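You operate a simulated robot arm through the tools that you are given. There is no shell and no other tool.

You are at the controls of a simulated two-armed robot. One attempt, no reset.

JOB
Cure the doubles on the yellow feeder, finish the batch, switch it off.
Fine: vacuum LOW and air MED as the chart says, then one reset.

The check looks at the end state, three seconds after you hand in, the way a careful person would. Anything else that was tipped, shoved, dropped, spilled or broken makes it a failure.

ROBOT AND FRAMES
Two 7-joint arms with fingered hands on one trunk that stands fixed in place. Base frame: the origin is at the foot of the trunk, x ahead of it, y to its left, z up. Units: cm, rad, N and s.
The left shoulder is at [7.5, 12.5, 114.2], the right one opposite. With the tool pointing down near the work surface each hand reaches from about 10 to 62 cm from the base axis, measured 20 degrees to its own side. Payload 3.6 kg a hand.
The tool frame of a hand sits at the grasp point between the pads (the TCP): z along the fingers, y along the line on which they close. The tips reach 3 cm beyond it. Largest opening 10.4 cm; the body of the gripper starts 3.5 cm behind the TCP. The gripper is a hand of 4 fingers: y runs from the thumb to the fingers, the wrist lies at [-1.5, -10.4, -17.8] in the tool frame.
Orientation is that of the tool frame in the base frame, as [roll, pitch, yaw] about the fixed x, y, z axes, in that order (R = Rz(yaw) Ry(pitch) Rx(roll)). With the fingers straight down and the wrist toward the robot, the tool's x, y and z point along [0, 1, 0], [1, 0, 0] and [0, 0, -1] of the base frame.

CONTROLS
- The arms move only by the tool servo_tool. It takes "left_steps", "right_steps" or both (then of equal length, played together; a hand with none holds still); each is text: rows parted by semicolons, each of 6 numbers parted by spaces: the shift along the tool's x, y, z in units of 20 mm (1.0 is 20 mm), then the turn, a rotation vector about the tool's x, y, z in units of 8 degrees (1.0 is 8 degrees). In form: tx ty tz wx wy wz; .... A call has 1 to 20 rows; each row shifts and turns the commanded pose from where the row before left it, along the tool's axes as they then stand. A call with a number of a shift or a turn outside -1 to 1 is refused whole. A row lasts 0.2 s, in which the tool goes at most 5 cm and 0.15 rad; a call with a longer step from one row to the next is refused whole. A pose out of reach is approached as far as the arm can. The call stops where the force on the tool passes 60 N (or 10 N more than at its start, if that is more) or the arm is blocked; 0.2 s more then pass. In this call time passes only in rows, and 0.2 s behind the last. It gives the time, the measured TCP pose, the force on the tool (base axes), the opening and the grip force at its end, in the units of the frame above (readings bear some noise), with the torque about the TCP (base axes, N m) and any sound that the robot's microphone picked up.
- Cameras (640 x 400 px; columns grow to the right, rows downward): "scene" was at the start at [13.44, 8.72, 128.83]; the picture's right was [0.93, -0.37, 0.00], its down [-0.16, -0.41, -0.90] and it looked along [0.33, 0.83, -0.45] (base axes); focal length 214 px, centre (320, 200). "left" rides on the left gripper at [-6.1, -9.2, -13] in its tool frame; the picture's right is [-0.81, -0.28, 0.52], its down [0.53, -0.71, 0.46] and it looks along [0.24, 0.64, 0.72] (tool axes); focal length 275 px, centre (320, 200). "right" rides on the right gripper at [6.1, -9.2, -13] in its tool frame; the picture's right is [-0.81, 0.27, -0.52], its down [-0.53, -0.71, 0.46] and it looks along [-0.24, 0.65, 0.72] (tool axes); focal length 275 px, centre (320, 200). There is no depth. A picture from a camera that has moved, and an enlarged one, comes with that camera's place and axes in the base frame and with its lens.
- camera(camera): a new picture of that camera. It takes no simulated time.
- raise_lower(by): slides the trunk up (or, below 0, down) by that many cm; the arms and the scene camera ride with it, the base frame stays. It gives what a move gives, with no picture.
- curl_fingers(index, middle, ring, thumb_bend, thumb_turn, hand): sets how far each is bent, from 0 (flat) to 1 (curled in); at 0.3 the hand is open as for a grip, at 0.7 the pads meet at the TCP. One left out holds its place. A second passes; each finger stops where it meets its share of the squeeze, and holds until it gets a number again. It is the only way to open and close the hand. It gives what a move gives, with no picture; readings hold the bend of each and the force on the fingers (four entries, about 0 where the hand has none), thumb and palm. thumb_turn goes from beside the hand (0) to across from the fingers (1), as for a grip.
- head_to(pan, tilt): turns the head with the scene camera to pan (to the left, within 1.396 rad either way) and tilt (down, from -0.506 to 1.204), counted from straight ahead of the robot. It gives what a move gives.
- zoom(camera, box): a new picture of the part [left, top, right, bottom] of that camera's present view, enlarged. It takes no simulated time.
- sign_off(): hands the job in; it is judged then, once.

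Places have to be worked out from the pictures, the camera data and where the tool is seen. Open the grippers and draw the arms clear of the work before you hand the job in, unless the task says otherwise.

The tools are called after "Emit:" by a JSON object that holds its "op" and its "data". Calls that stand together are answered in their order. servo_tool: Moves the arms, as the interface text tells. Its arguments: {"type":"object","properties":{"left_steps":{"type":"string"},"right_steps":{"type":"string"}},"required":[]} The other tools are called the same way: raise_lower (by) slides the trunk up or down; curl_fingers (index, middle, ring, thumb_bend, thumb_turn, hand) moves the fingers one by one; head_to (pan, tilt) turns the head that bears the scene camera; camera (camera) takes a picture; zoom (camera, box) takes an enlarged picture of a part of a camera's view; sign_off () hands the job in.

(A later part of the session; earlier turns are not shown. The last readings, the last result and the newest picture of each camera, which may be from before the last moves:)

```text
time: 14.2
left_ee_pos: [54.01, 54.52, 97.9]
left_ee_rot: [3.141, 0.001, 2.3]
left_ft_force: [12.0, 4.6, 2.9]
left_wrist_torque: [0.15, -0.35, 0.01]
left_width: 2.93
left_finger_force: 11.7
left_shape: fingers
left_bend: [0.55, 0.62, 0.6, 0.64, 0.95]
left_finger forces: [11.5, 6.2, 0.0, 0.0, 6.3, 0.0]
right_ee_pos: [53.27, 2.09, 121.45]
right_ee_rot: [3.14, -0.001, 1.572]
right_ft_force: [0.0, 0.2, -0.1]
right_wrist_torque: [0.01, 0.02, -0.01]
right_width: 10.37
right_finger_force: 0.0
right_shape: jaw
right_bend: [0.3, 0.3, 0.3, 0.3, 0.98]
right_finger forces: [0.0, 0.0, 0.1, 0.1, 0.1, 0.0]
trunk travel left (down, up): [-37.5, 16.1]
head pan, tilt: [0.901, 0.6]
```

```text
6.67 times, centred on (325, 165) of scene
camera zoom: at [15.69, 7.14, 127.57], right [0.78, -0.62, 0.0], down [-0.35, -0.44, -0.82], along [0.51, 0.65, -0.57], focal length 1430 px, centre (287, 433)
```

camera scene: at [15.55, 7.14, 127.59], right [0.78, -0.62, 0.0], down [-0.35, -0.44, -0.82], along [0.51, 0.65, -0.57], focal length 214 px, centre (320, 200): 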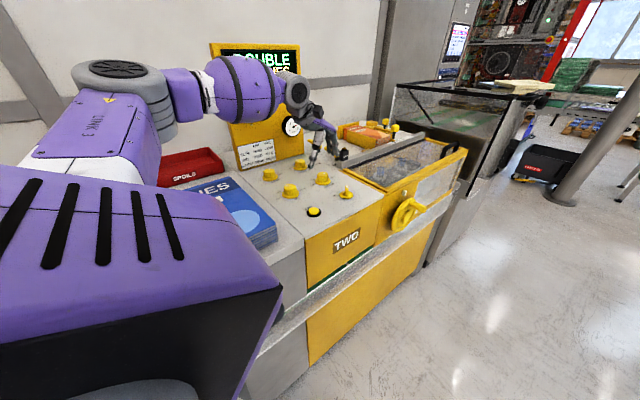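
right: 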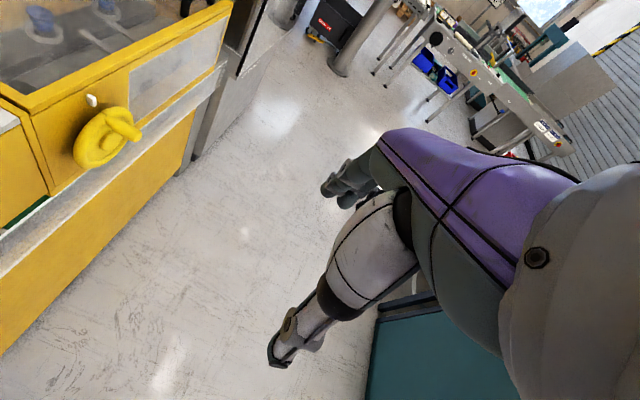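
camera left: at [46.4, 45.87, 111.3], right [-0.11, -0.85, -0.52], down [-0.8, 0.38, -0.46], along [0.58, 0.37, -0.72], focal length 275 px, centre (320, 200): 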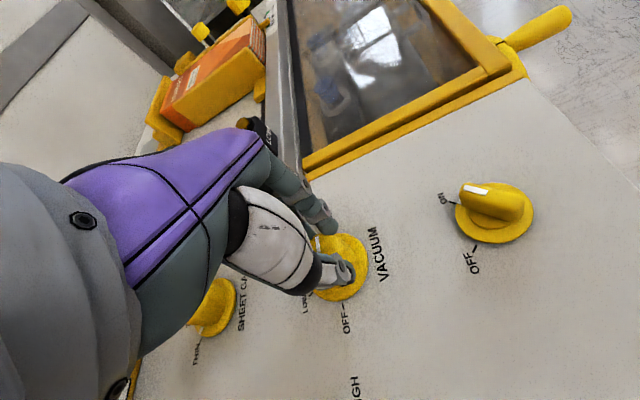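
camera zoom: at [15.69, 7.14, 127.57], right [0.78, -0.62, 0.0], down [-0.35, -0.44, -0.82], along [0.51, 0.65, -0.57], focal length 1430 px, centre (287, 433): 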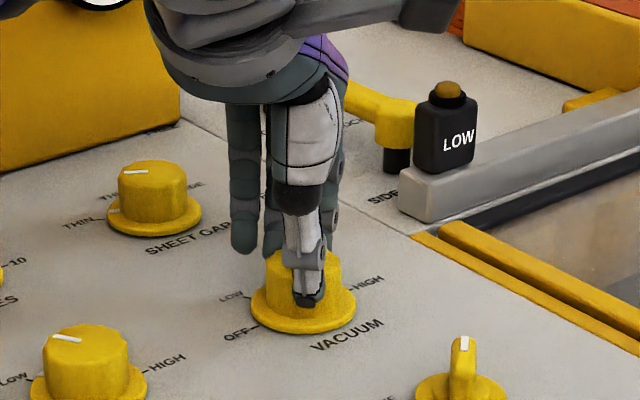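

The knob turns with the hand (pointer moved ≈30° off HIGH). I continue another 30° to the MED angle.

Emit:
{"op": "servo_tool", "data": {"left_steps": "0 -0.035 0 0 0 -0.94;0 -0.035 0 0 0 -0.94;0 -0.035 0 0 0 -0.94;0 -0.035 0 0 0 -0.94"}}

Emit:
{"op": "zoom", "data": {"camera": "left", "box": [280, 180, 400, 320]}}

Emit:
{"op": "zoom", "data": {"camera": "scene", "box": [295, 135, 355, 195]}}

```text
time: 15.2
left_ee_pos: [53.86, 54.38, 97.91]
left_ee_rot: [3.14, 0.0, 2.824]
left_ft_force: [11.5, 7.6, 3.9]
left_wrist_torque: [0.25, -0.33, 0.03]
left_width: 2.96
left_finger_force: 11.3
left_shape: fingers
left_bend: [0.55, 0.64, 0.6, 0.65, 0.94]
left_finger forces: [11.7, 4.6, 0.0, 0.1, 7.1, 0.0]
right_ee_pos: [53.2, 2.11, 121.42]
right_ee_rot: [-3.141, 0.001, 1.571]
right_ft_force: [0.4, -0.3, 1.0]
right_wrist_torque: [0.02, 0.03, 0.03]
right_width: 10.36
right_finger_force: 0.0
right_shape: jaw
right_bend: [0.3, 0.3, 0.3, 0.3, 0.98]
right_finger forces: [0.0, 0.0, 0.0, 0.0, 0.1, 0.1]
trunk travel left (down, up): [-37.5, 16.1]
head pan, tilt: [0.901, 0.6]
```

```text
2.86 times, centred on (340, 250) of left
camera zoom: at [56.71, 43.6, 110.92], right [0.68, -0.51, -0.52], down [-0.73, -0.51, -0.46], along [-0.03, 0.69, -0.72], focal length 786 px, centre (263, 57)
```

zoom: 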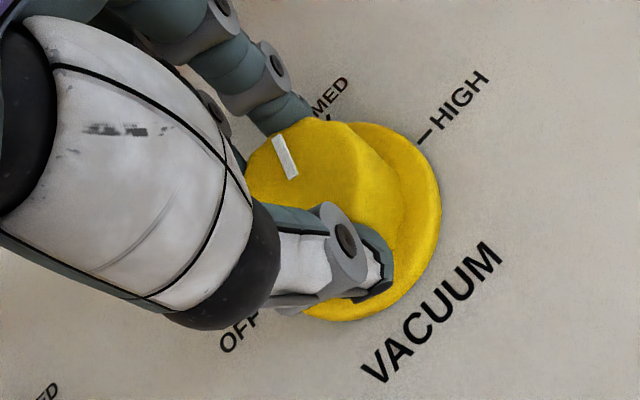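

```text
6.67 times, centred on (325, 165) of scene
camera zoom: at [15.67, 7.17, 127.57], right [0.78, -0.62, 0.0], down [-0.35, -0.44, -0.82], along [0.51, 0.65, -0.57], focal length 1430 px, centre (287, 433)
```

zoom: 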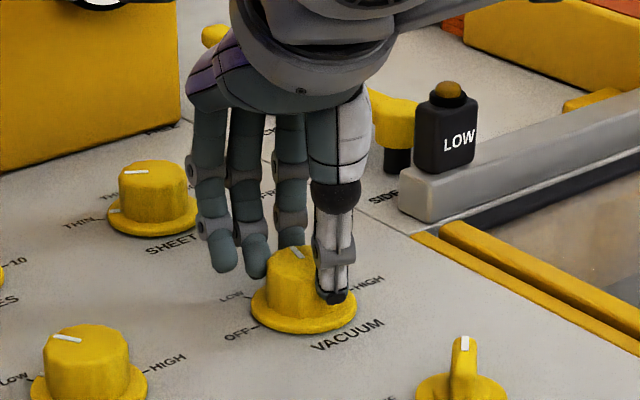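

VACUUM is at ≈60° (MED). I open the fingers, swing the hand back 60° around the knob, and check that the knob stays.

Emit:
{"op": "curl_fingers", "data": {"hand": "left", "index": 0.44, "middle": 0.44, "ring": 0.44, "thumb_bend": 0.44}}

Emit:
{"op": "servo_tool", "data": {"left_steps": "0 0.035 0 0 0 0.94;0 0.035 0 0 0 0.94;0 0.035 0 0 0 0.94;0 0.035 0 0 0 0.94;0 0.035 0 0 0 0.94;0 0.035 0 0 0 0.94;0 0.035 0 0 0 0.94;0 0.035 0 0 0 0.94"}}

Emit:
{"op": "zoom", "data": {"camera": "left", "box": [280, 180, 400, 320]}}

Emit:
{"op": "zoom", "data": {"camera": "scene", "box": [295, 135, 355, 195]}}

```text
time: 16.2
left_ee_pos: [53.61, 54.24, 98.05]
left_ee_rot: [3.141, -0.001, 2.824]
left_ft_force: [-0.2, 0.7, 0.4]
left_wrist_torque: [-0.01, 0.01, -0.03]
left_width: 6.71
left_finger_force: 0.0
left_shape: fingers
left_bend: [0.44, 0.44, 0.44, 0.44, 0.97]
left_finger forces: [0.0, 0.0, 0.0, 0.0, 0.0, 0.0]
right_ee_pos: [53.09, 2.0, 121.35]
right_ee_rot: [3.142, 0.001, 1.571]
right_ft_force: [0.5, -0.6, -0.2]
right_wrist_torque: [-0.03, 0.04, -0.01]
right_width: 10.41
right_finger_force: 0.0
right_shape: jaw
right_bend: [0.3, 0.3, 0.3, 0.3, 0.98]
right_finger forces: [0.0, 0.0, 0.1, 0.0, 0.0, 0.0]
trunk travel left (down, up): [-37.5, 16.1]
head pan, tilt: [0.901, 0.6]
```

```text
time: 18.0
left_ee_pos: [54.15, 54.62, 98.04]
left_ee_rot: [-3.141, 0.0, 1.771]
left_ft_force: [0.3, 0.2, 0.5]
left_wrist_torque: [0.02, -0.01, 0.0]
left_width: 6.74
left_finger_force: 0.0
left_shape: fingers
left_bend: [0.44, 0.44, 0.44, 0.44, 0.97]
left_finger forces: [0.0, 0.0, 0.0, 0.0, 0.1, 0.0]
right_ee_pos: [53.0, 2.12, 121.5]
right_ee_rot: [-3.141, 0.0, 1.572]
right_ft_force: [0.4, 1.0, -0.8]
right_wrist_torque: [0.01, -0.03, -0.02]
right_width: 10.37
right_finger_force: 0.1
right_shape: jaw
right_bend: [0.3, 0.3, 0.3, 0.3, 0.98]
right_finger forces: [0.1, 0.0, 0.0, 0.0, 0.0, 0.0]
trunk travel left (down, up): [-37.5, 16.1]
head pan, tilt: [0.901, 0.6]
```

```text
2.86 times, centred on (340, 250) of left
camera zoom: at [46.25, 46.74, 110.98], right [-0.11, -0.85, -0.52], down [-0.8, 0.38, -0.46], along [0.58, 0.37, -0.72], focal length 786 px, centre (263, 57)
```

zoom: 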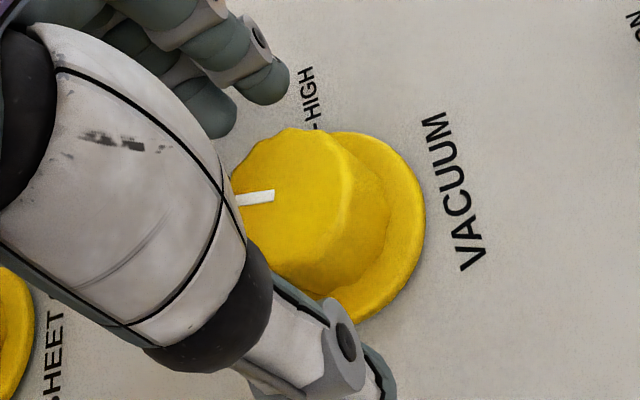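

```text
6.67 times, centred on (325, 165) of scene
camera zoom: at [15.55, 7.14, 127.59], right [0.78, -0.62, 0.0], down [-0.35, -0.44, -0.82], along [0.51, 0.65, -0.57], focal length 1430 px, centre (287, 433)
```

zoom: 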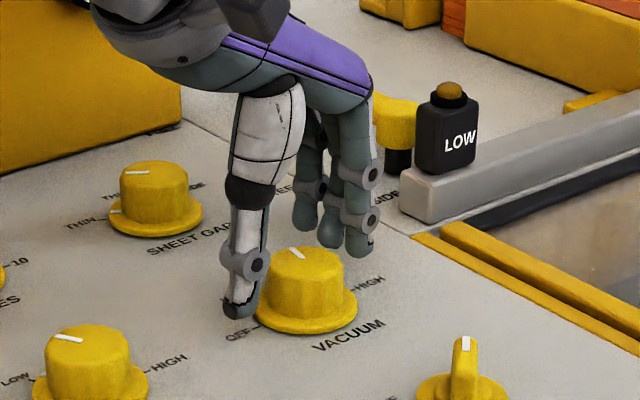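

The knob stayed, pointing ≈80° (no snapping), so ≈40° more is needed to LOW at 120°. I shift slightly and regrip.

Emit:
{"op": "servo_tool", "data": {"left_steps": "-0.1 0.1 0 0 0 0"}}

Emit:
{"op": "curl_fingers", "data": {"hand": "left", "index": 0.7, "middle": 0.7, "thumb_bend": 0.7}}

Emit:
{"op": "zoom", "data": {"camera": "left", "box": [280, 180, 400, 320]}}

Emit:
{"op": "zoom", "data": {"camera": "scene", "box": [295, 135, 355, 195]}}

```text
time: 18.4
left_ee_pos: [54.26, 54.45, 97.89]
left_ee_rot: [-3.141, 0.0, 1.771]
left_ft_force: [-0.4, -0.8, -0.5]
left_wrist_torque: [0.0, 0.01, 0.0]
left_width: 6.71
left_finger_force: 0.0
left_shape: fingers
left_bend: [0.44, 0.44, 0.44, 0.44, 0.97]
left_finger forces: [0.1, 0.0, 0.0, 0.0, 0.0, 0.0]
right_ee_pos: [53.02, 1.98, 121.49]
right_ee_rot: [-3.141, 0.001, 1.571]
right_ft_force: [0.5, 0.7, 0.3]
right_wrist_torque: [0.0, -0.01, 0.02]
right_width: 10.36
right_finger_force: 0.0
right_shape: jaw
right_bend: [0.3, 0.3, 0.3, 0.3, 0.98]
right_finger forces: [0.0, 0.0, 0.0, 0.0, 0.0, 0.0]
trunk travel left (down, up): [-37.5, 16.1]
head pan, tilt: [0.901, 0.6]
```

```text
time: 19.4
left_ee_pos: [54.35, 54.54, 97.92]
left_ee_rot: [3.14, 0.0, 1.771]
left_ft_force: [9.8, 5.3, 1.3]
left_wrist_torque: [0.16, -0.28, 0.05]
left_width: 2.87
left_finger_force: 12.0
left_shape: fingers
left_bend: [0.58, 0.62, 0.44, 0.62, 0.97]
left_finger forces: [9.5, 8.4, 0.0, 0.0, 7.0, 0.0]
right_ee_pos: [53.19, 2.2, 121.26]
right_ee_rot: [-3.141, 0.0, 1.57]
right_ft_force: [-0.1, 0.0, -0.1]
right_wrist_torque: [0.02, 0.01, 0.02]
right_width: 10.38
right_finger_force: 0.2
right_shape: jaw
right_bend: [0.3, 0.3, 0.3, 0.3, 0.98]
right_finger forces: [0.0, 0.0, 0.0, 0.0, 0.0, 0.1]
trunk travel left (down, up): [-37.5, 16.1]
head pan, tilt: [0.901, 0.6]
```

```text
2.86 times, centred on (340, 250) of left
camera zoom: at [46.6, 46.63, 110.93], right [-0.11, -0.85, -0.52], down [-0.8, 0.38, -0.46], along [0.58, 0.37, -0.72], focal length 786 px, centre (263, 57)
```

zoom: 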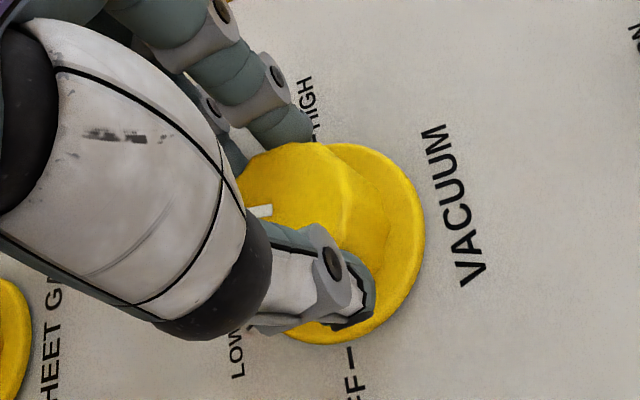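

```text
6.67 times, centred on (325, 165) of scene
camera zoom: at [15.66, 7.18, 127.57], right [0.78, -0.62, 0.0], down [-0.35, -0.44, -0.82], along [0.51, 0.65, -0.57], focal length 1430 px, centre (287, 433)
```

zoom: 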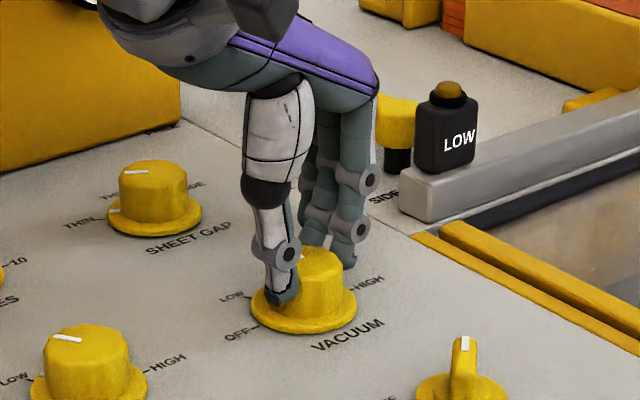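

Grip is good and the pointer reads ≈83°. I turn ≈27° more counter-clockwise (the knob has been turning a little more than the hand), then look.

Emit:
{"op": "servo_tool", "data": {"left_steps": "0.02 -0.035 0 0 0 -0.84;0.02 -0.035 0 0 0 -0.84;0.02 -0.035 0 0 0 -0.84;0.02 -0.035 0 0 0 -0.84"}}

Emit:
{"op": "zoom", "data": {"camera": "left", "box": [280, 180, 400, 320]}}

Emit:
{"op": "zoom", "data": {"camera": "scene", "box": [295, 135, 355, 195]}}

```text
time: 20.4
left_ee_pos: [54.14, 54.6, 97.87]
left_ee_rot: [-3.14, -0.001, 2.243]
left_ft_force: [12.9, 3.9, 1.5]
left_wrist_torque: [0.17, -0.38, 0.03]
left_width: 2.93
left_finger_force: 12.4
left_shape: fingers
left_bend: [0.56, 0.62, 0.44, 0.64, 0.95]
left_finger forces: [11.5, 6.1, 0.1, 0.0, 7.1, 0.0]
right_ee_pos: [53.24, 2.06, 121.31]
right_ee_rot: [-3.141, 0.0, 1.572]
right_ft_force: [0.1, 0.8, 0.8]
right_wrist_torque: [-0.01, -0.01, -0.02]
right_width: 10.38
right_finger_force: 0.0
right_shape: jaw
right_bend: [0.3, 0.3, 0.3, 0.3, 0.98]
right_finger forces: [0.0, 0.1, 0.1, 0.0, 0.0, 0.0]
trunk travel left (down, up): [-37.5, 16.1]
head pan, tilt: [0.901, 0.6]
```

```text
2.86 times, centred on (340, 250) of left
camera zoom: at [50.7, 44.01, 110.93], right [0.29, -0.81, -0.52], down [-0.89, -0.03, -0.46], along [0.35, 0.59, -0.72], focal length 786 px, centre (263, 57)
```

zoom: 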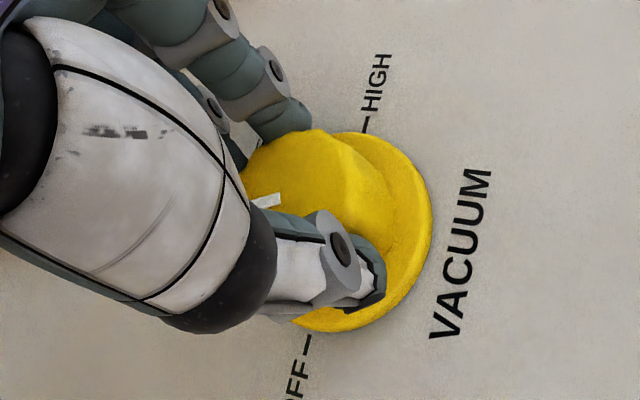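

```text
6.67 times, centred on (325, 165) of scene
camera zoom: at [15.7, 7.15, 127.57], right [0.78, -0.62, 0.0], down [-0.35, -0.44, -0.82], along [0.51, 0.65, -0.57], focal length 1430 px, centre (287, 433)
```

zoom: 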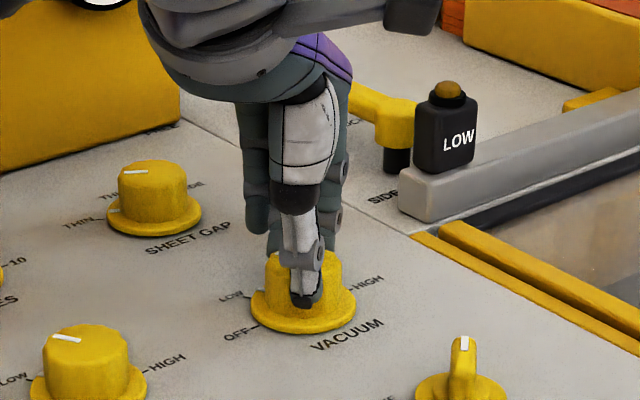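

I release and look at the pointer and the vacuum gauge.

Emit:
{"op": "curl_fingers", "data": {"hand": "left", "index": 0.42, "middle": 0.42, "ring": 0.42, "thumb_bend": 0.42}}

Emit:
{"op": "zoom", "data": {"camera": "left", "box": [280, 180, 400, 320]}}

Emit:
{"op": "zoom", "data": {"camera": "scene", "box": [295, 135, 355, 195]}}

Emit:
{"op": "camera", "data": {"camera": "scene"}}

```text
time: 21.4
left_ee_pos: [53.96, 54.55, 98.01]
left_ee_rot: [-3.141, 0.0, 2.241]
left_ft_force: [0.1, -0.4, -0.6]
left_wrist_torque: [0.02, 0.0, -0.04]
left_width: 7.26
left_finger_force: 0.1
left_shape: fingers
left_bend: [0.42, 0.42, 0.42, 0.42, 0.97]
left_finger forces: [0.1, 0.0, 0.0, 0.1, 0.0, 0.0]
right_ee_pos: [53.04, 2.04, 121.36]
right_ee_rot: [-3.141, -0.002, 1.569]
right_ft_force: [0.2, 0.4, 0.1]
right_wrist_torque: [-0.01, 0.02, -0.02]
right_width: 10.36
right_finger_force: 0.1
right_shape: jaw
right_bend: [0.3, 0.3, 0.3, 0.3, 0.98]
right_finger forces: [0.1, 0.0, 0.0, 0.0, 0.0, 0.0]
trunk travel left (down, up): [-37.5, 16.1]
head pan, tilt: [0.901, 0.6]
```

```text
2.86 times, centred on (340, 250) of left
camera zoom: at [50.55, 44.0, 110.98], right [0.29, -0.81, -0.52], down [-0.89, -0.03, -0.46], along [0.35, 0.59, -0.72], focal length 786 px, centre (263, 57)
```

zoom: 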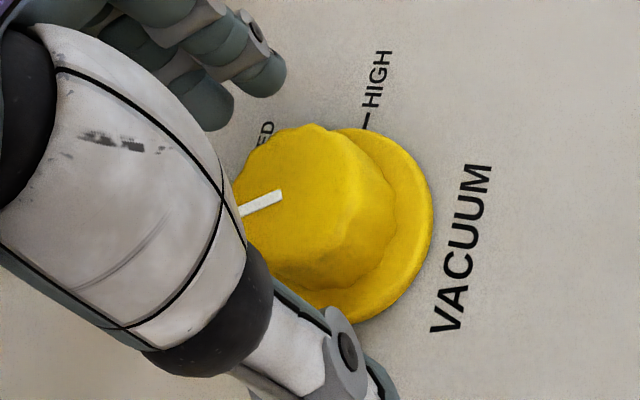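

```text
6.67 times, centred on (325, 165) of scene
camera zoom: at [15.55, 7.12, 127.59], right [0.78, -0.62, 0.0], down [-0.35, -0.44, -0.83], along [0.51, 0.65, -0.56], focal length 1430 px, centre (287, 433)
```

zoom: 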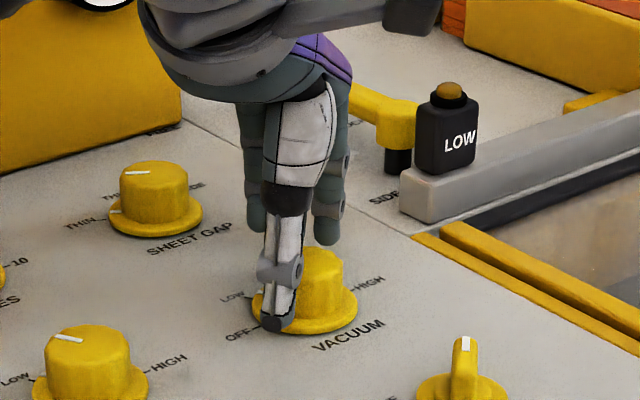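

```text
taken
camera scene: at [15.55, 7.12, 127.59], right [0.78, -0.62, 0.0], down [-0.35, -0.44, -0.83], along [0.51, 0.65, -0.56], focal length 214 px, centre (320, 200)
```

scene: 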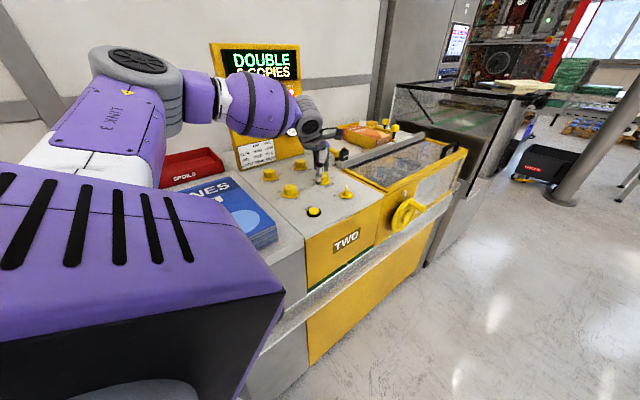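

Pointer direction computes to ≈120° — right at LOW. I lift the hand straight up and verify with a clear view.

Emit:
{"op": "servo_tool", "data": {"left_steps": "0 0 -0.4 0 0 0;0 0 -0.8 0 0 0;0 0 -0.9 0 0 0;0 0 -0.9 0 0 0;0 0 -0.5 0 0 0"}}

Emit:
{"op": "zoom", "data": {"camera": "left", "box": [300, 200, 420, 340]}}

Emit:
{"op": "zoom", "data": {"camera": "scene", "box": [270, 145, 350, 215]}}

```text
time: 22.6
left_ee_pos: [53.98, 54.43, 104.83]
left_ee_rot: [-3.141, 0.0, 2.241]
left_ft_force: [-0.1, -0.2, 0.8]
left_wrist_torque: [-0.02, 0.0, 0.02]
left_width: 7.23
left_finger_force: 0.1
left_shape: fingers
left_bend: [0.42, 0.42, 0.42, 0.42, 0.97]
left_finger forces: [0.1, 0.0, 0.0, 0.0, 0.0, 0.0]
right_ee_pos: [53.05, 2.13, 121.33]
right_ee_rot: [-3.141, 0.0, 1.57]
right_ft_force: [0.5, 0.0, 0.1]
right_wrist_torque: [0.01, -0.03, 0.0]
right_width: 10.38
right_finger_force: 0.0
right_shape: jaw
right_bend: [0.3, 0.3, 0.3, 0.3, 0.98]
right_finger forces: [0.1, 0.0, 0.0, 0.0, 0.1, 0.0]
trunk travel left (down, up): [-37.5, 16.1]
head pan, tilt: [0.901, 0.6]
```

```text
2.86 times, centred on (360, 270) of left
camera zoom: at [50.6, 43.93, 117.93], right [0.29, -0.81, -0.52], down [-0.89, -0.03, -0.45], along [0.35, 0.59, -0.72], focal length 786 px, centre (206, 0)
```

zoom: 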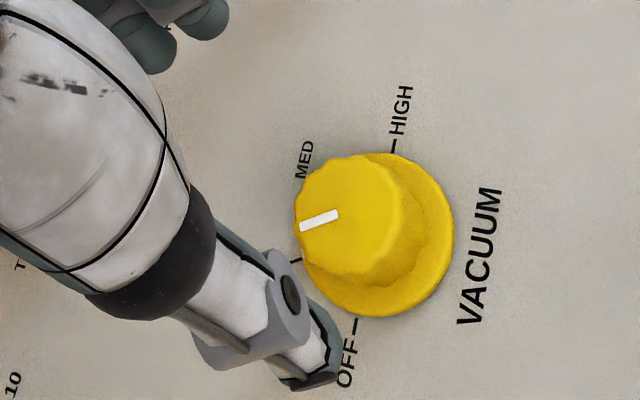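

```text
5.71 times, centred on (310, 180) of scene
camera zoom: at [15.54, 7.12, 127.59], right [0.78, -0.62, 0.0], down [-0.35, -0.44, -0.83], along [0.51, 0.65, -0.56], focal length 1226 px, centre (377, 314)
```

zoom: 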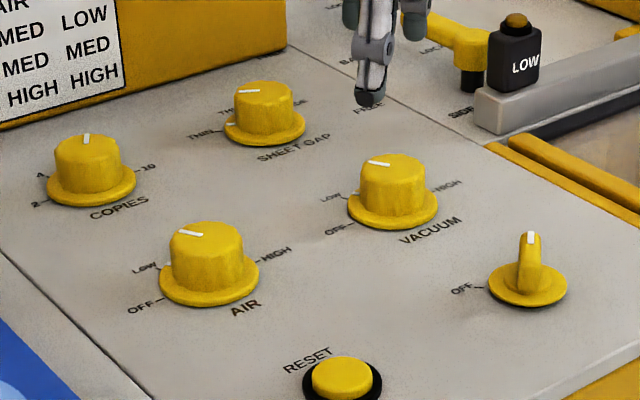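

VACUUM clearly points to LOW, matching AIR's present pointer angle. Next I hover over AIR (≈[41.9,53.8]) with tool y at ≈75°, ready to turn it clockwise by 60°.

Emit:
{"op": "servo_tool", "data": {"left_steps": "0.587 -0.822 0 0 0 0;0.587 -0.822 0 0 0 0;0.587 -0.822 0 0 0 0;0.587 -0.822 0 0 0 0;0.587 -0.822 0 0 0 0;0.587 -0.822 0 0 0 0;0 0 0 0 0 -0.92;0 0 0 0 0 -0.92;0 0 0 0 0 -0.92;0 0 0 0 0 -0.92;0 0 0 0 0 -0.92"}}

Emit:
{"op": "camera", "data": {"camera": "left"}}

Emit:
{"op": "zoom", "data": {"camera": "left", "box": [300, 220, 420, 340]}}

Emit:
{"op": "zoom", "data": {"camera": "scene", "box": [240, 120, 340, 220]}}

```text
time: 25.0
left_ee_pos: [41.88, 53.95, 104.89]
left_ee_rot: [3.141, 0.0, 2.884]
left_ft_force: [0.1, -1.0, 0.2]
left_wrist_torque: [0.0, 0.02, -0.02]
left_width: 7.27
left_finger_force: 0.0
left_shape: fingers
left_bend: [0.42, 0.42, 0.42, 0.42, 0.97]
left_finger forces: [0.0, 0.1, 0.0, 0.1, 0.1, 0.0]
right_ee_pos: [53.03, 2.03, 121.48]
right_ee_rot: [-3.141, 0.001, 1.57]
right_ft_force: [-0.3, 0.2, 1.1]
right_wrist_torque: [-0.02, -0.01, 0.01]
right_width: 10.38
right_finger_force: 0.0
right_shape: jaw
right_bend: [0.3, 0.3, 0.3, 0.3, 0.98]
right_finger forces: [0.1, 0.0, 0.0, 0.0, 0.0, 0.0]
trunk travel left (down, up): [-37.5, 16.1]
head pan, tilt: [0.901, 0.6]
```

```text
taken
camera left: at [45.54, 43.43, 117.95], right [0.71, -0.47, -0.52], down [-0.7, -0.55, -0.46], along [-0.07, 0.69, -0.72], focal length 275 px, centre (320, 200)
```

left: 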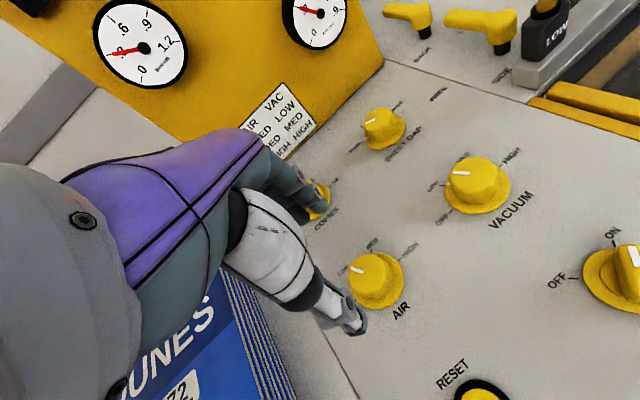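

```text
3.33 times, centred on (360, 280) of left
camera zoom: at [45.54, 43.43, 117.95], right [0.71, -0.47, -0.52], down [-0.7, -0.55, -0.46], along [-0.07, 0.69, -0.72], focal length 918 px, centre (187, -67)
```

zoom: 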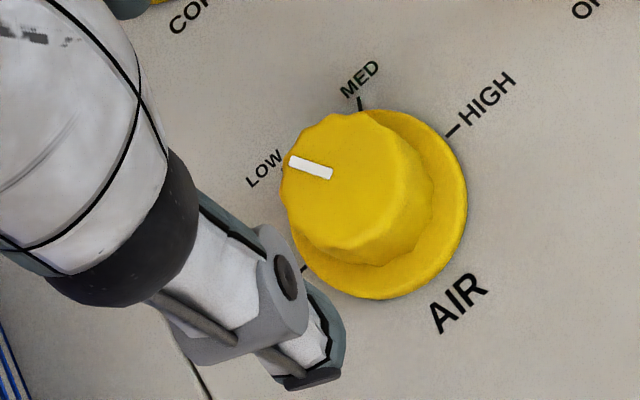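

```text
4.00 times, centred on (290, 170) of scene
camera zoom: at [15.57, 7.11, 127.59], right [0.78, -0.62, 0.0], down [-0.35, -0.44, -0.83], along [0.51, 0.65, -0.56], focal length 858 px, centre (440, 320)
```

zoom: 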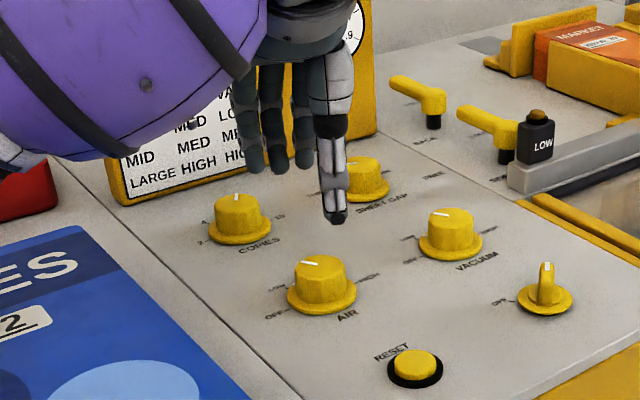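

The vacuum gauge has dropped to ≈.3. AIR's axis is ≈[42.3,53.8]; I lower around it with the same offset that worked for VACUUM, then grip.

Emit:
{"op": "servo_tool", "data": {"left_steps": "0.05 0.13 0.4 0 0 0;0 0 0.8 0 0 0;0 0 0.8 0 0 0;0 0 0.8 0 0 0;0 0 0.7 0 0 0"}}

Emit:
{"op": "zoom", "data": {"camera": "left", "box": [280, 180, 400, 320]}}

Emit:
{"op": "zoom", "data": {"camera": "scene", "box": [240, 140, 320, 220]}}

```text
time: 26.2
left_ee_pos: [41.88, 54.31, 99.19]
left_ee_rot: [3.117, -0.001, 2.884]
left_ft_force: [-0.1, -0.9, 0.5]
left_wrist_torque: [0.01, 0.04, 0.0]
left_width: 7.28
left_finger_force: 0.1
left_shape: fingers
left_bend: [0.42, 0.42, 0.42, 0.42, 0.97]
left_finger forces: [0.1, 0.0, 0.0, 0.1, 0.1, 0.0]
right_ee_pos: [53.01, 1.65, 121.53]
right_ee_rot: [3.139, -0.003, 1.569]
right_ft_force: [0.2, 0.2, 1.4]
right_wrist_torque: [-0.02, -0.01, -0.02]
right_width: 10.36
right_finger_force: 0.1
right_shape: jaw
right_bend: [0.3, 0.3, 0.3, 0.3, 0.98]
right_finger forces: [0.1, 0.0, 0.1, 0.0, 0.0, 0.0]
trunk travel left (down, up): [-37.5, 16.1]
head pan, tilt: [0.901, 0.6]
```

```text
2.86 times, centred on (340, 250) of left
camera zoom: at [45.39, 43.48, 111.98], right [0.72, -0.46, -0.53], down [-0.69, -0.54, -0.47], along [-0.07, 0.7, -0.71], focal length 786 px, centre (263, 57)
```

zoom: 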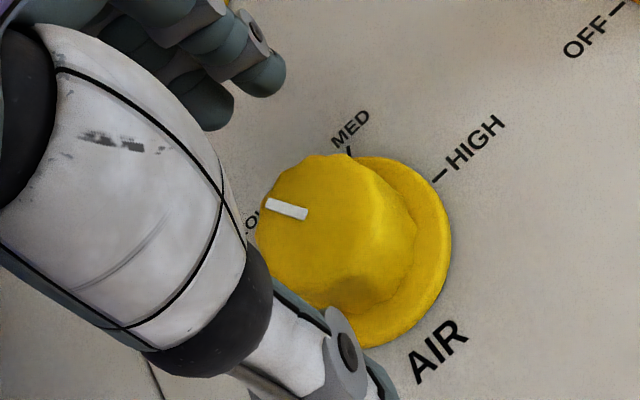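

```text
5.00 times, centred on (280, 180) of scene
camera zoom: at [15.52, 6.64, 127.75], right [0.78, -0.62, 0.0], down [-0.35, -0.44, -0.83], along [0.51, 0.65, -0.56], focal length 1072 px, centre (520, 300)
```

zoom: 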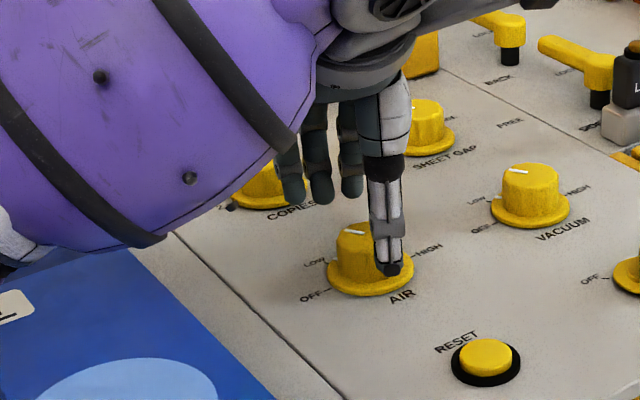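

The move stopped short at z=99.2 and the trunk shifted slightly: the forearm is leaning on something, probably the blue stack. I back up straight away.

Emit:
{"op": "servo_tool", "data": {"left_steps": "0 0 -0.8 0 0 0;0 0 -0.8 0 0 0;0 0 -0.8 0 0 0;0 0 -0.8 0 0 0;0 0 -0.6 0 0 0"}}

Emit:
{"op": "camera", "data": {"camera": "scene"}}

Emit:
{"op": "camera", "data": {"camera": "left"}}

```text
time: 27.4
left_ee_pos: [41.89, 54.27, 105.61]
left_ee_rot: [3.141, 0.0, 2.882]
left_ft_force: [-0.8, 0.5, 0.8]
left_wrist_torque: [0.01, -0.01, 0.04]
left_width: 7.22
left_finger_force: 0.1
left_shape: fingers
left_bend: [0.42, 0.42, 0.42, 0.42, 0.97]
left_finger forces: [0.0, 0.0, 0.1, 0.0, 0.1, 0.0]
right_ee_pos: [53.01, 2.04, 121.64]
right_ee_rot: [3.14, 0.001, 1.57]
right_ft_force: [-0.3, -0.7, 0.3]
right_wrist_torque: [0.02, -0.04, -0.01]
right_width: 10.36
right_finger_force: 0.1
right_shape: jaw
right_bend: [0.3, 0.3, 0.3, 0.3, 0.98]
right_finger forces: [0.0, 0.0, 0.0, 0.1, 0.0, 0.0]
trunk travel left (down, up): [-37.5, 16.1]
head pan, tilt: [0.901, 0.6]
```

```text
taken
camera scene: at [15.44, 7.07, 127.6], right [0.78, -0.62, 0.0], down [-0.35, -0.44, -0.83], along [0.51, 0.65, -0.56], focal length 214 px, centre (320, 200)
```

scene: 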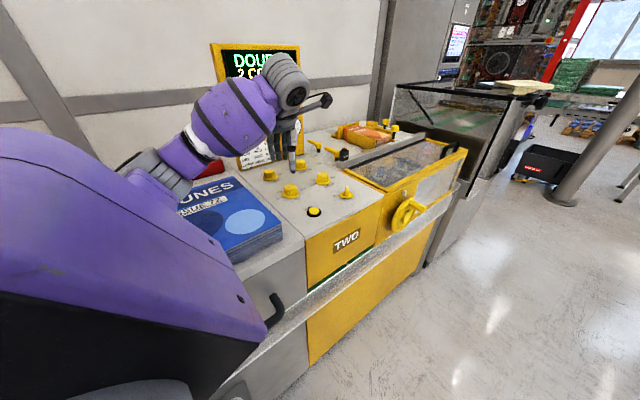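

```text
taken
camera left: at [45.39, 43.76, 118.62], right [0.71, -0.47, -0.52], down [-0.7, -0.55, -0.46], along [-0.07, 0.69, -0.72], focal length 275 px, centre (320, 200)
```

left: 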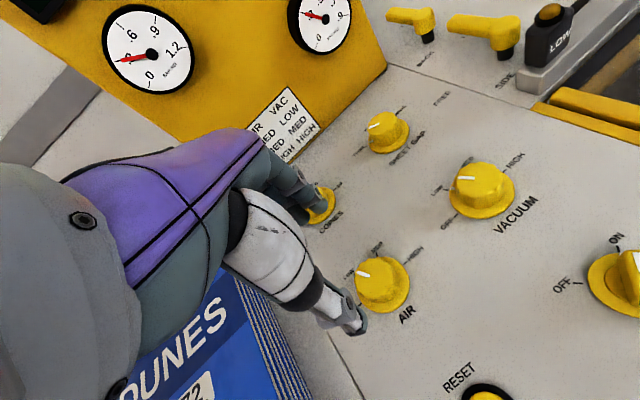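

Backed off fine. I check whether the blue stack or the spoils tray moved, comparing with the same zoom as before.

Emit:
{"op": "zoom", "data": {"camera": "scene", "box": [240, 120, 340, 220]}}

Emit:
{"op": "zoom", "data": {"camera": "scene", "box": [110, 140, 300, 270]}}

```text
4.00 times, centred on (290, 170) of scene
camera zoom: at [15.44, 7.07, 127.6], right [0.78, -0.62, 0.0], down [-0.35, -0.44, -0.83], along [0.51, 0.65, -0.56], focal length 858 px, centre (440, 320)
```

zoom: 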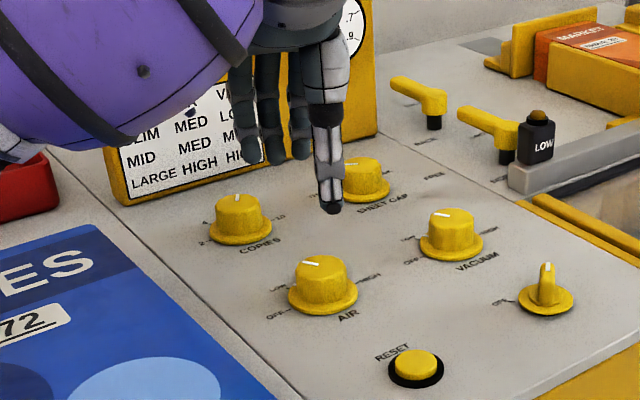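

```text
3.08 times, centred on (205, 205) of scene
camera zoom: at [15.44, 7.07, 127.6], right [0.78, -0.62, 0.0], down [-0.35, -0.44, -0.83], along [0.51, 0.65, -0.56], focal length 660 px, centre (674, 185)
```

zoom: 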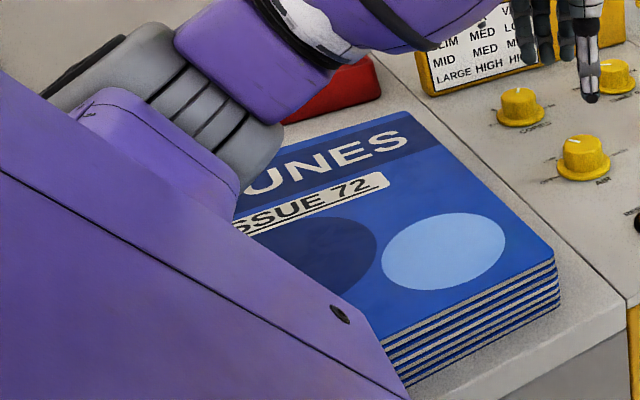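

The blue stack was nudged ≈1.2 cm by the elbow, which sags low over it in this pose. I'll raise the trunk 12 cm so the elbow stays well above the stack, then measure the stack precisely.

Emit:
{"op": "raise_lower", "data": {"by": 12}}

Emit:
{"op": "camera", "data": {"camera": "scene"}}

Emit:
{"op": "camera", "data": {"camera": "left"}}

```text
time: 28.9
left_ee_pos: [41.87, 54.13, 117.46]
left_ee_rot: [3.139, -0.002, 2.883]
left_ft_force: [-1.4, -0.7, -0.3]
left_wrist_torque: [-0.01, -0.03, 0.03]
left_width: 7.26
left_finger_force: 0.0
left_shape: fingers
left_bend: [0.42, 0.42, 0.42, 0.42, 0.97]
left_finger forces: [0.1, 0.1, 0.0, 0.0, 0.1, 0.0]
right_ee_pos: [53.03, 2.07, 133.39]
right_ee_rot: [-3.14, 0.001, 1.571]
right_ft_force: [0.3, 0.1, -0.8]
right_wrist_torque: [0.03, 0.03, 0.01]
right_width: 10.37
right_finger_force: 0.0
right_shape: jaw
right_bend: [0.3, 0.3, 0.3, 0.3, 0.98]
right_finger forces: [0.0, 0.1, 0.0, 0.0, 0.0, 0.0]
trunk travel left (down, up): [-49.5, 4.1]
head pan, tilt: [0.901, 0.6]
```

```text
taken
camera scene: at [10.0, 7.13, 141.06], right [0.78, -0.62, 0.0], down [-0.35, -0.44, -0.82], along [0.51, 0.65, -0.57], focal length 214 px, centre (320, 200)
```

scene: 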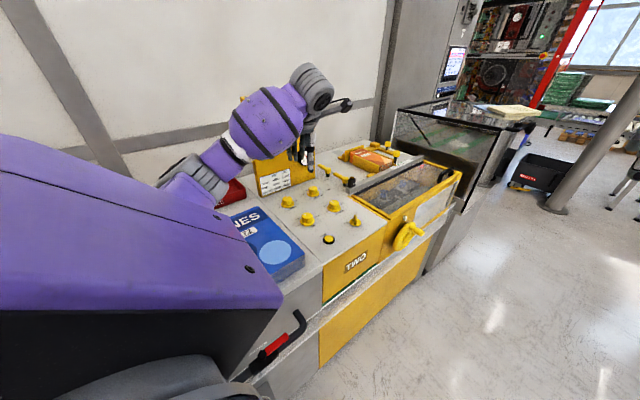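

```text
taken
camera left: at [45.5, 43.71, 130.49], right [0.71, -0.47, -0.52], down [-0.7, -0.55, -0.45], along [-0.07, 0.69, -0.72], focal length 275 px, centre (320, 200)
```

left: 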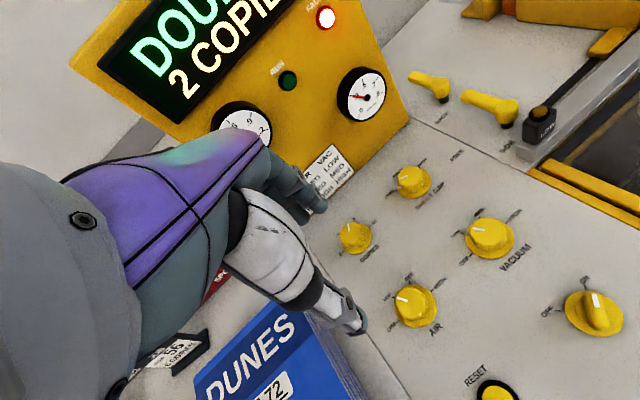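

There's a black object with a label next to the blue stack that I hadn't seen. I zoom in on it and on the stack.

Emit:
{"op": "zoom", "data": {"camera": "left", "box": [120, 280, 380, 400]}}

Emit:
{"op": "zoom", "data": {"camera": "scene", "box": [190, 170, 320, 290]}}

Emit:
{"op": "zoom", "data": {"camera": "scene", "box": [220, 290, 330, 400]}}

```text
2.46 times, centred on (250, 340) of left
camera zoom: at [45.5, 43.71, 130.49], right [0.71, -0.47, -0.52], down [-0.7, -0.55, -0.45], along [-0.07, 0.69, -0.72], focal length 678 px, centre (492, -145)
```

zoom: 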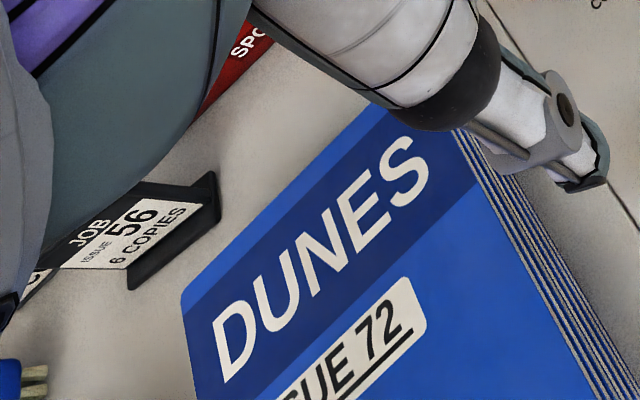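

```text
3.33 times, centred on (255, 230) of scene
camera zoom: at [10.0, 7.13, 141.06], right [0.78, -0.62, 0.0], down [-0.35, -0.44, -0.82], along [0.51, 0.65, -0.57], focal length 715 px, centre (537, 100)
```

zoom: 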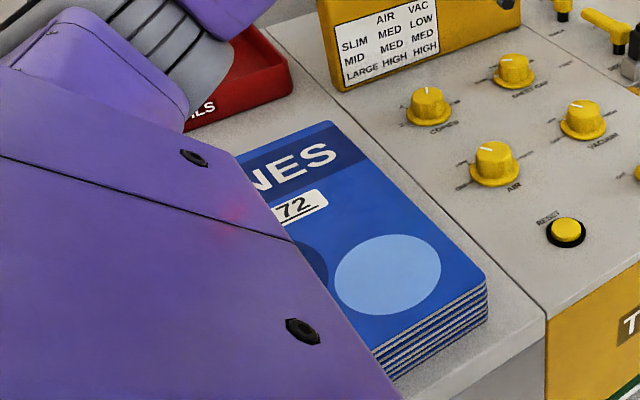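

```text
3.64 times, centred on (275, 345) of scene
camera zoom: at [10.0, 7.13, 141.06], right [0.78, -0.62, 0.0], down [-0.35, -0.44, -0.82], along [0.51, 0.65, -0.57], focal length 780 px, centre (484, -327)
```

zoom: 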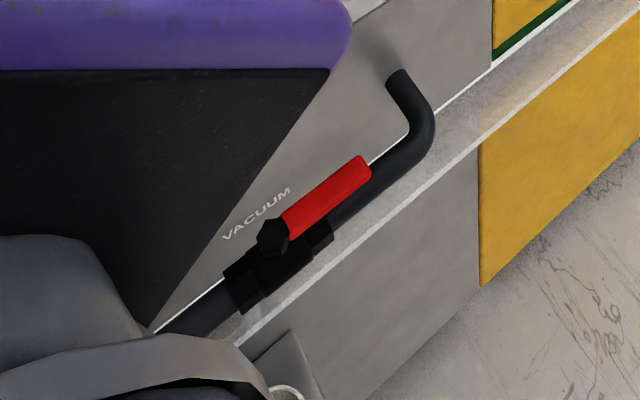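

A job card ("JOB / ISSUE 56 / 6 COPIES") stands left of the stack; nothing is tipped. The stack slid ≈1 cm (toward −y), which I'll correct later. With the trunk raised I lower toward AIR in stages and watch the elbow clearance.

Emit:
{"op": "servo_tool", "data": {"left_steps": "0 0 0.8 0 0 0;0 0 0.8 0 0 0;0 0 0.8 0 0 0;0 0 0.8 0 0 0;0 0 0.8 0 0 0;0 0 0.8 0 0 0;0 0 0.8 0 0 0"}}

Emit:
{"op": "camera", "data": {"camera": "scene"}}

Emit:
{"op": "camera", "data": {"camera": "left"}}

```text
time: 30.5
left_ee_pos: [41.84, 54.11, 106.28]
left_ee_rot: [-3.141, 0.001, 2.884]
left_ft_force: [-0.2, 1.1, 0.0]
left_wrist_torque: [0.01, -0.02, 0.06]
left_width: 7.23
left_finger_force: 0.0
left_shape: fingers
left_bend: [0.42, 0.42, 0.42, 0.42, 0.97]
left_finger forces: [0.1, 0.0, 0.0, 0.0, 0.0, 0.0]
right_ee_pos: [53.07, 2.13, 133.57]
right_ee_rot: [3.141, 0.0, 1.572]
right_ft_force: [-0.9, -0.8, -0.1]
right_wrist_torque: [-0.01, -0.01, -0.01]
right_width: 10.41
right_finger_force: 0.1
right_shape: jaw
right_bend: [0.3, 0.3, 0.3, 0.3, 0.98]
right_finger forces: [0.0, 0.0, 0.1, 0.0, 0.1, 0.0]
trunk travel left (down, up): [-49.5, 4.1]
head pan, tilt: [0.901, 0.6]
```

```text
taken
camera scene: at [9.96, 7.13, 141.07], right [0.78, -0.62, 0.0], down [-0.35, -0.44, -0.82], along [0.51, 0.65, -0.57], focal length 214 px, centre (320, 200)
```

scene: 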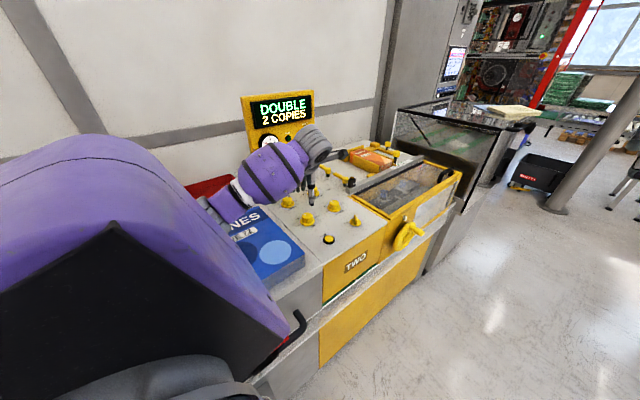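

```text
taken
camera left: at [45.45, 43.74, 119.34], right [0.71, -0.47, -0.52], down [-0.7, -0.55, -0.46], along [-0.07, 0.69, -0.72], focal length 275 px, centre (320, 200)
```

left: 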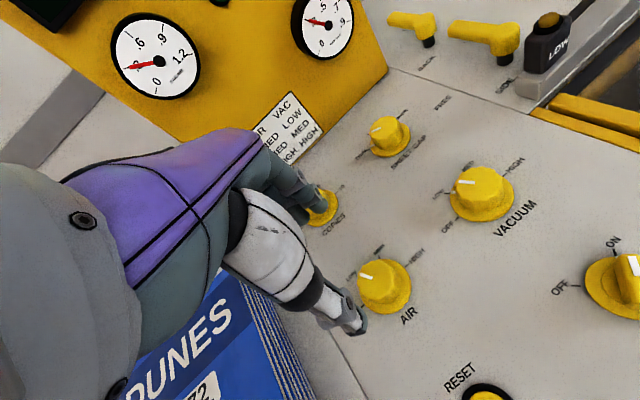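

I zoom on the forearm/elbow area over the stack to judge clearance.

Emit:
{"op": "zoom", "data": {"camera": "scene", "box": [170, 140, 340, 280]}}

Emit:
{"op": "camera", "data": {"camera": "right"}}

```text
2.86 times, centred on (255, 210) of scene
camera zoom: at [9.96, 7.13, 141.07], right [0.78, -0.62, 0.0], down [-0.35, -0.44, -0.82], along [0.51, 0.65, -0.57], focal length 613 px, centre (506, 171)
```

zoom: 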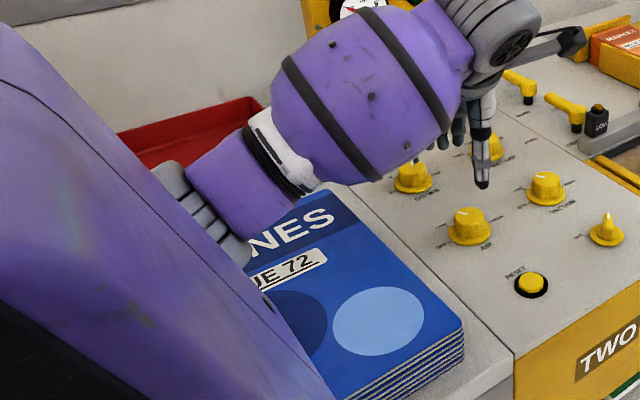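

```text
taken
camera right: at [43.9, 8.18, 146.48], right [0.27, -0.81, 0.52], down [-0.71, -0.53, -0.46], along [0.65, -0.24, -0.72], focal length 275 px, centre (320, 200)
```

right: 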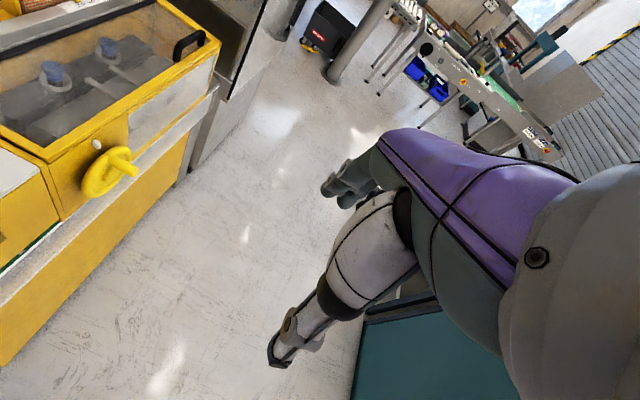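

The forearm seems to have room, but I want a side view. I bring the right hand back and turn it so its camera looks toward the machine (+y).

Emit:
{"op": "servo_tool", "data": {"right_steps": "0 -0.8 0 0 0 0;0 -0.9 0 0 0 0;0 -0.9 0 0 0 0;0 -0.9 0 0 0 0;0 -0.9 0 0 0 0;0 -0.9 0 0 0 0;0 0 0 0 0 -1;0 0 0 0 0 -1;0 0 0 0 0 -1;0 0 0 0 0 -1;0 0 0 0 0 -1;0 0 0 0 0 -1;0 0 0 0 0 -1;0 0 0 0 0 -1;0 0 0 0 0 -1;0 0 0 0 0 -1;0 0 0 0 0 -1"}}

Emit:
{"op": "camera", "data": {"camera": "right"}}

```text
time: 34.1
left_ee_pos: [41.9, 54.15, 106.35]
left_ee_rot: [-3.142, 0.0, 2.883]
left_ft_force: [0.1, -0.6, -0.2]
left_wrist_torque: [-0.01, -0.03, -0.03]
left_width: 7.25
left_finger_force: 0.0
left_shape: fingers
left_bend: [0.42, 0.42, 0.42, 0.42, 0.97]
left_finger forces: [0.0, 0.0, 0.1, 0.0, 0.1, 0.0]
right_ee_pos: [42.49, 2.13, 133.45]
right_ee_rot: [3.141, 0.001, 2.757]
right_ft_force: [-0.7, -0.5, -0.9]
right_wrist_torque: [-0.03, 0.05, -0.01]
right_width: 10.38
right_finger_force: 0.1
right_shape: jaw
right_bend: [0.3, 0.3, 0.3, 0.3, 0.98]
right_finger forces: [0.0, 0.0, 0.0, 0.0, 0.0, 0.0]
right hand out of reach, approached as far as the arm can: row 15, 16, 17
trunk travel left (down, up): [-49.5, 4.1]
head pan, tilt: [0.901, 0.6]
```

```text
taken
camera right: at [33.38, -4.13, 146.46], right [0.85, -0.05, 0.52], down [0.23, -0.86, -0.46], along [0.47, 0.51, -0.72], focal length 275 px, centre (320, 200)
```

right: 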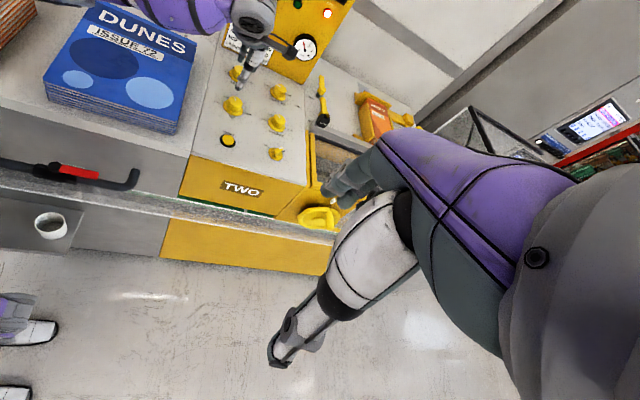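

Excellent side view of deck and stack. I tilt the right hand's camera up a bit to include the left forearm and elbow.

Emit:
{"op": "servo_tool", "data": {"right_steps": "0 0 0 -0.9 0.2 0;0 0 0 -0.9 0.2 0;0 0 0 -0.9 0.2 0"}}

Emit:
{"op": "camera", "data": {"camera": "right"}}

```text
time: 34.9
left_ee_pos: [42.03, 54.17, 106.38]
left_ee_rot: [3.142, 0.0, 2.883]
left_ft_force: [0.3, 0.2, 0.4]
left_wrist_torque: [0.04, -0.03, 0.02]
left_width: 7.26
left_finger_force: 0.1
left_shape: fingers
left_bend: [0.42, 0.42, 0.42, 0.42, 0.97]
left_finger forces: [0.1, 0.0, 0.1, 0.0, 0.0, 0.0]
right_ee_pos: [42.51, 2.05, 133.58]
right_ee_rot: [2.76, -0.083, 2.773]
right_ft_force: [-0.2, -0.1, -0.7]
right_wrist_torque: [0.02, 0.02, -0.03]
right_width: 10.38
right_finger_force: 0.0
right_shape: jaw
right_bend: [0.3, 0.3, 0.3, 0.3, 0.98]
right_finger forces: [0.1, 0.0, 0.0, 0.0, 0.0, 0.0]
trunk travel left (down, up): [-49.5, 4.1]
head pan, tilt: [0.901, 0.6]
```

```text
taken
camera right: at [32.66, -8.49, 142.64], right [0.82, -0.25, 0.51], down [0.27, -0.63, -0.73], along [0.51, 0.73, -0.45], focal length 275 px, centre (320, 200)
```

right: 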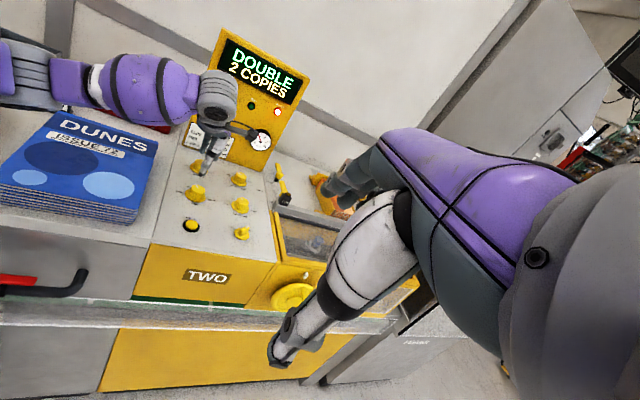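

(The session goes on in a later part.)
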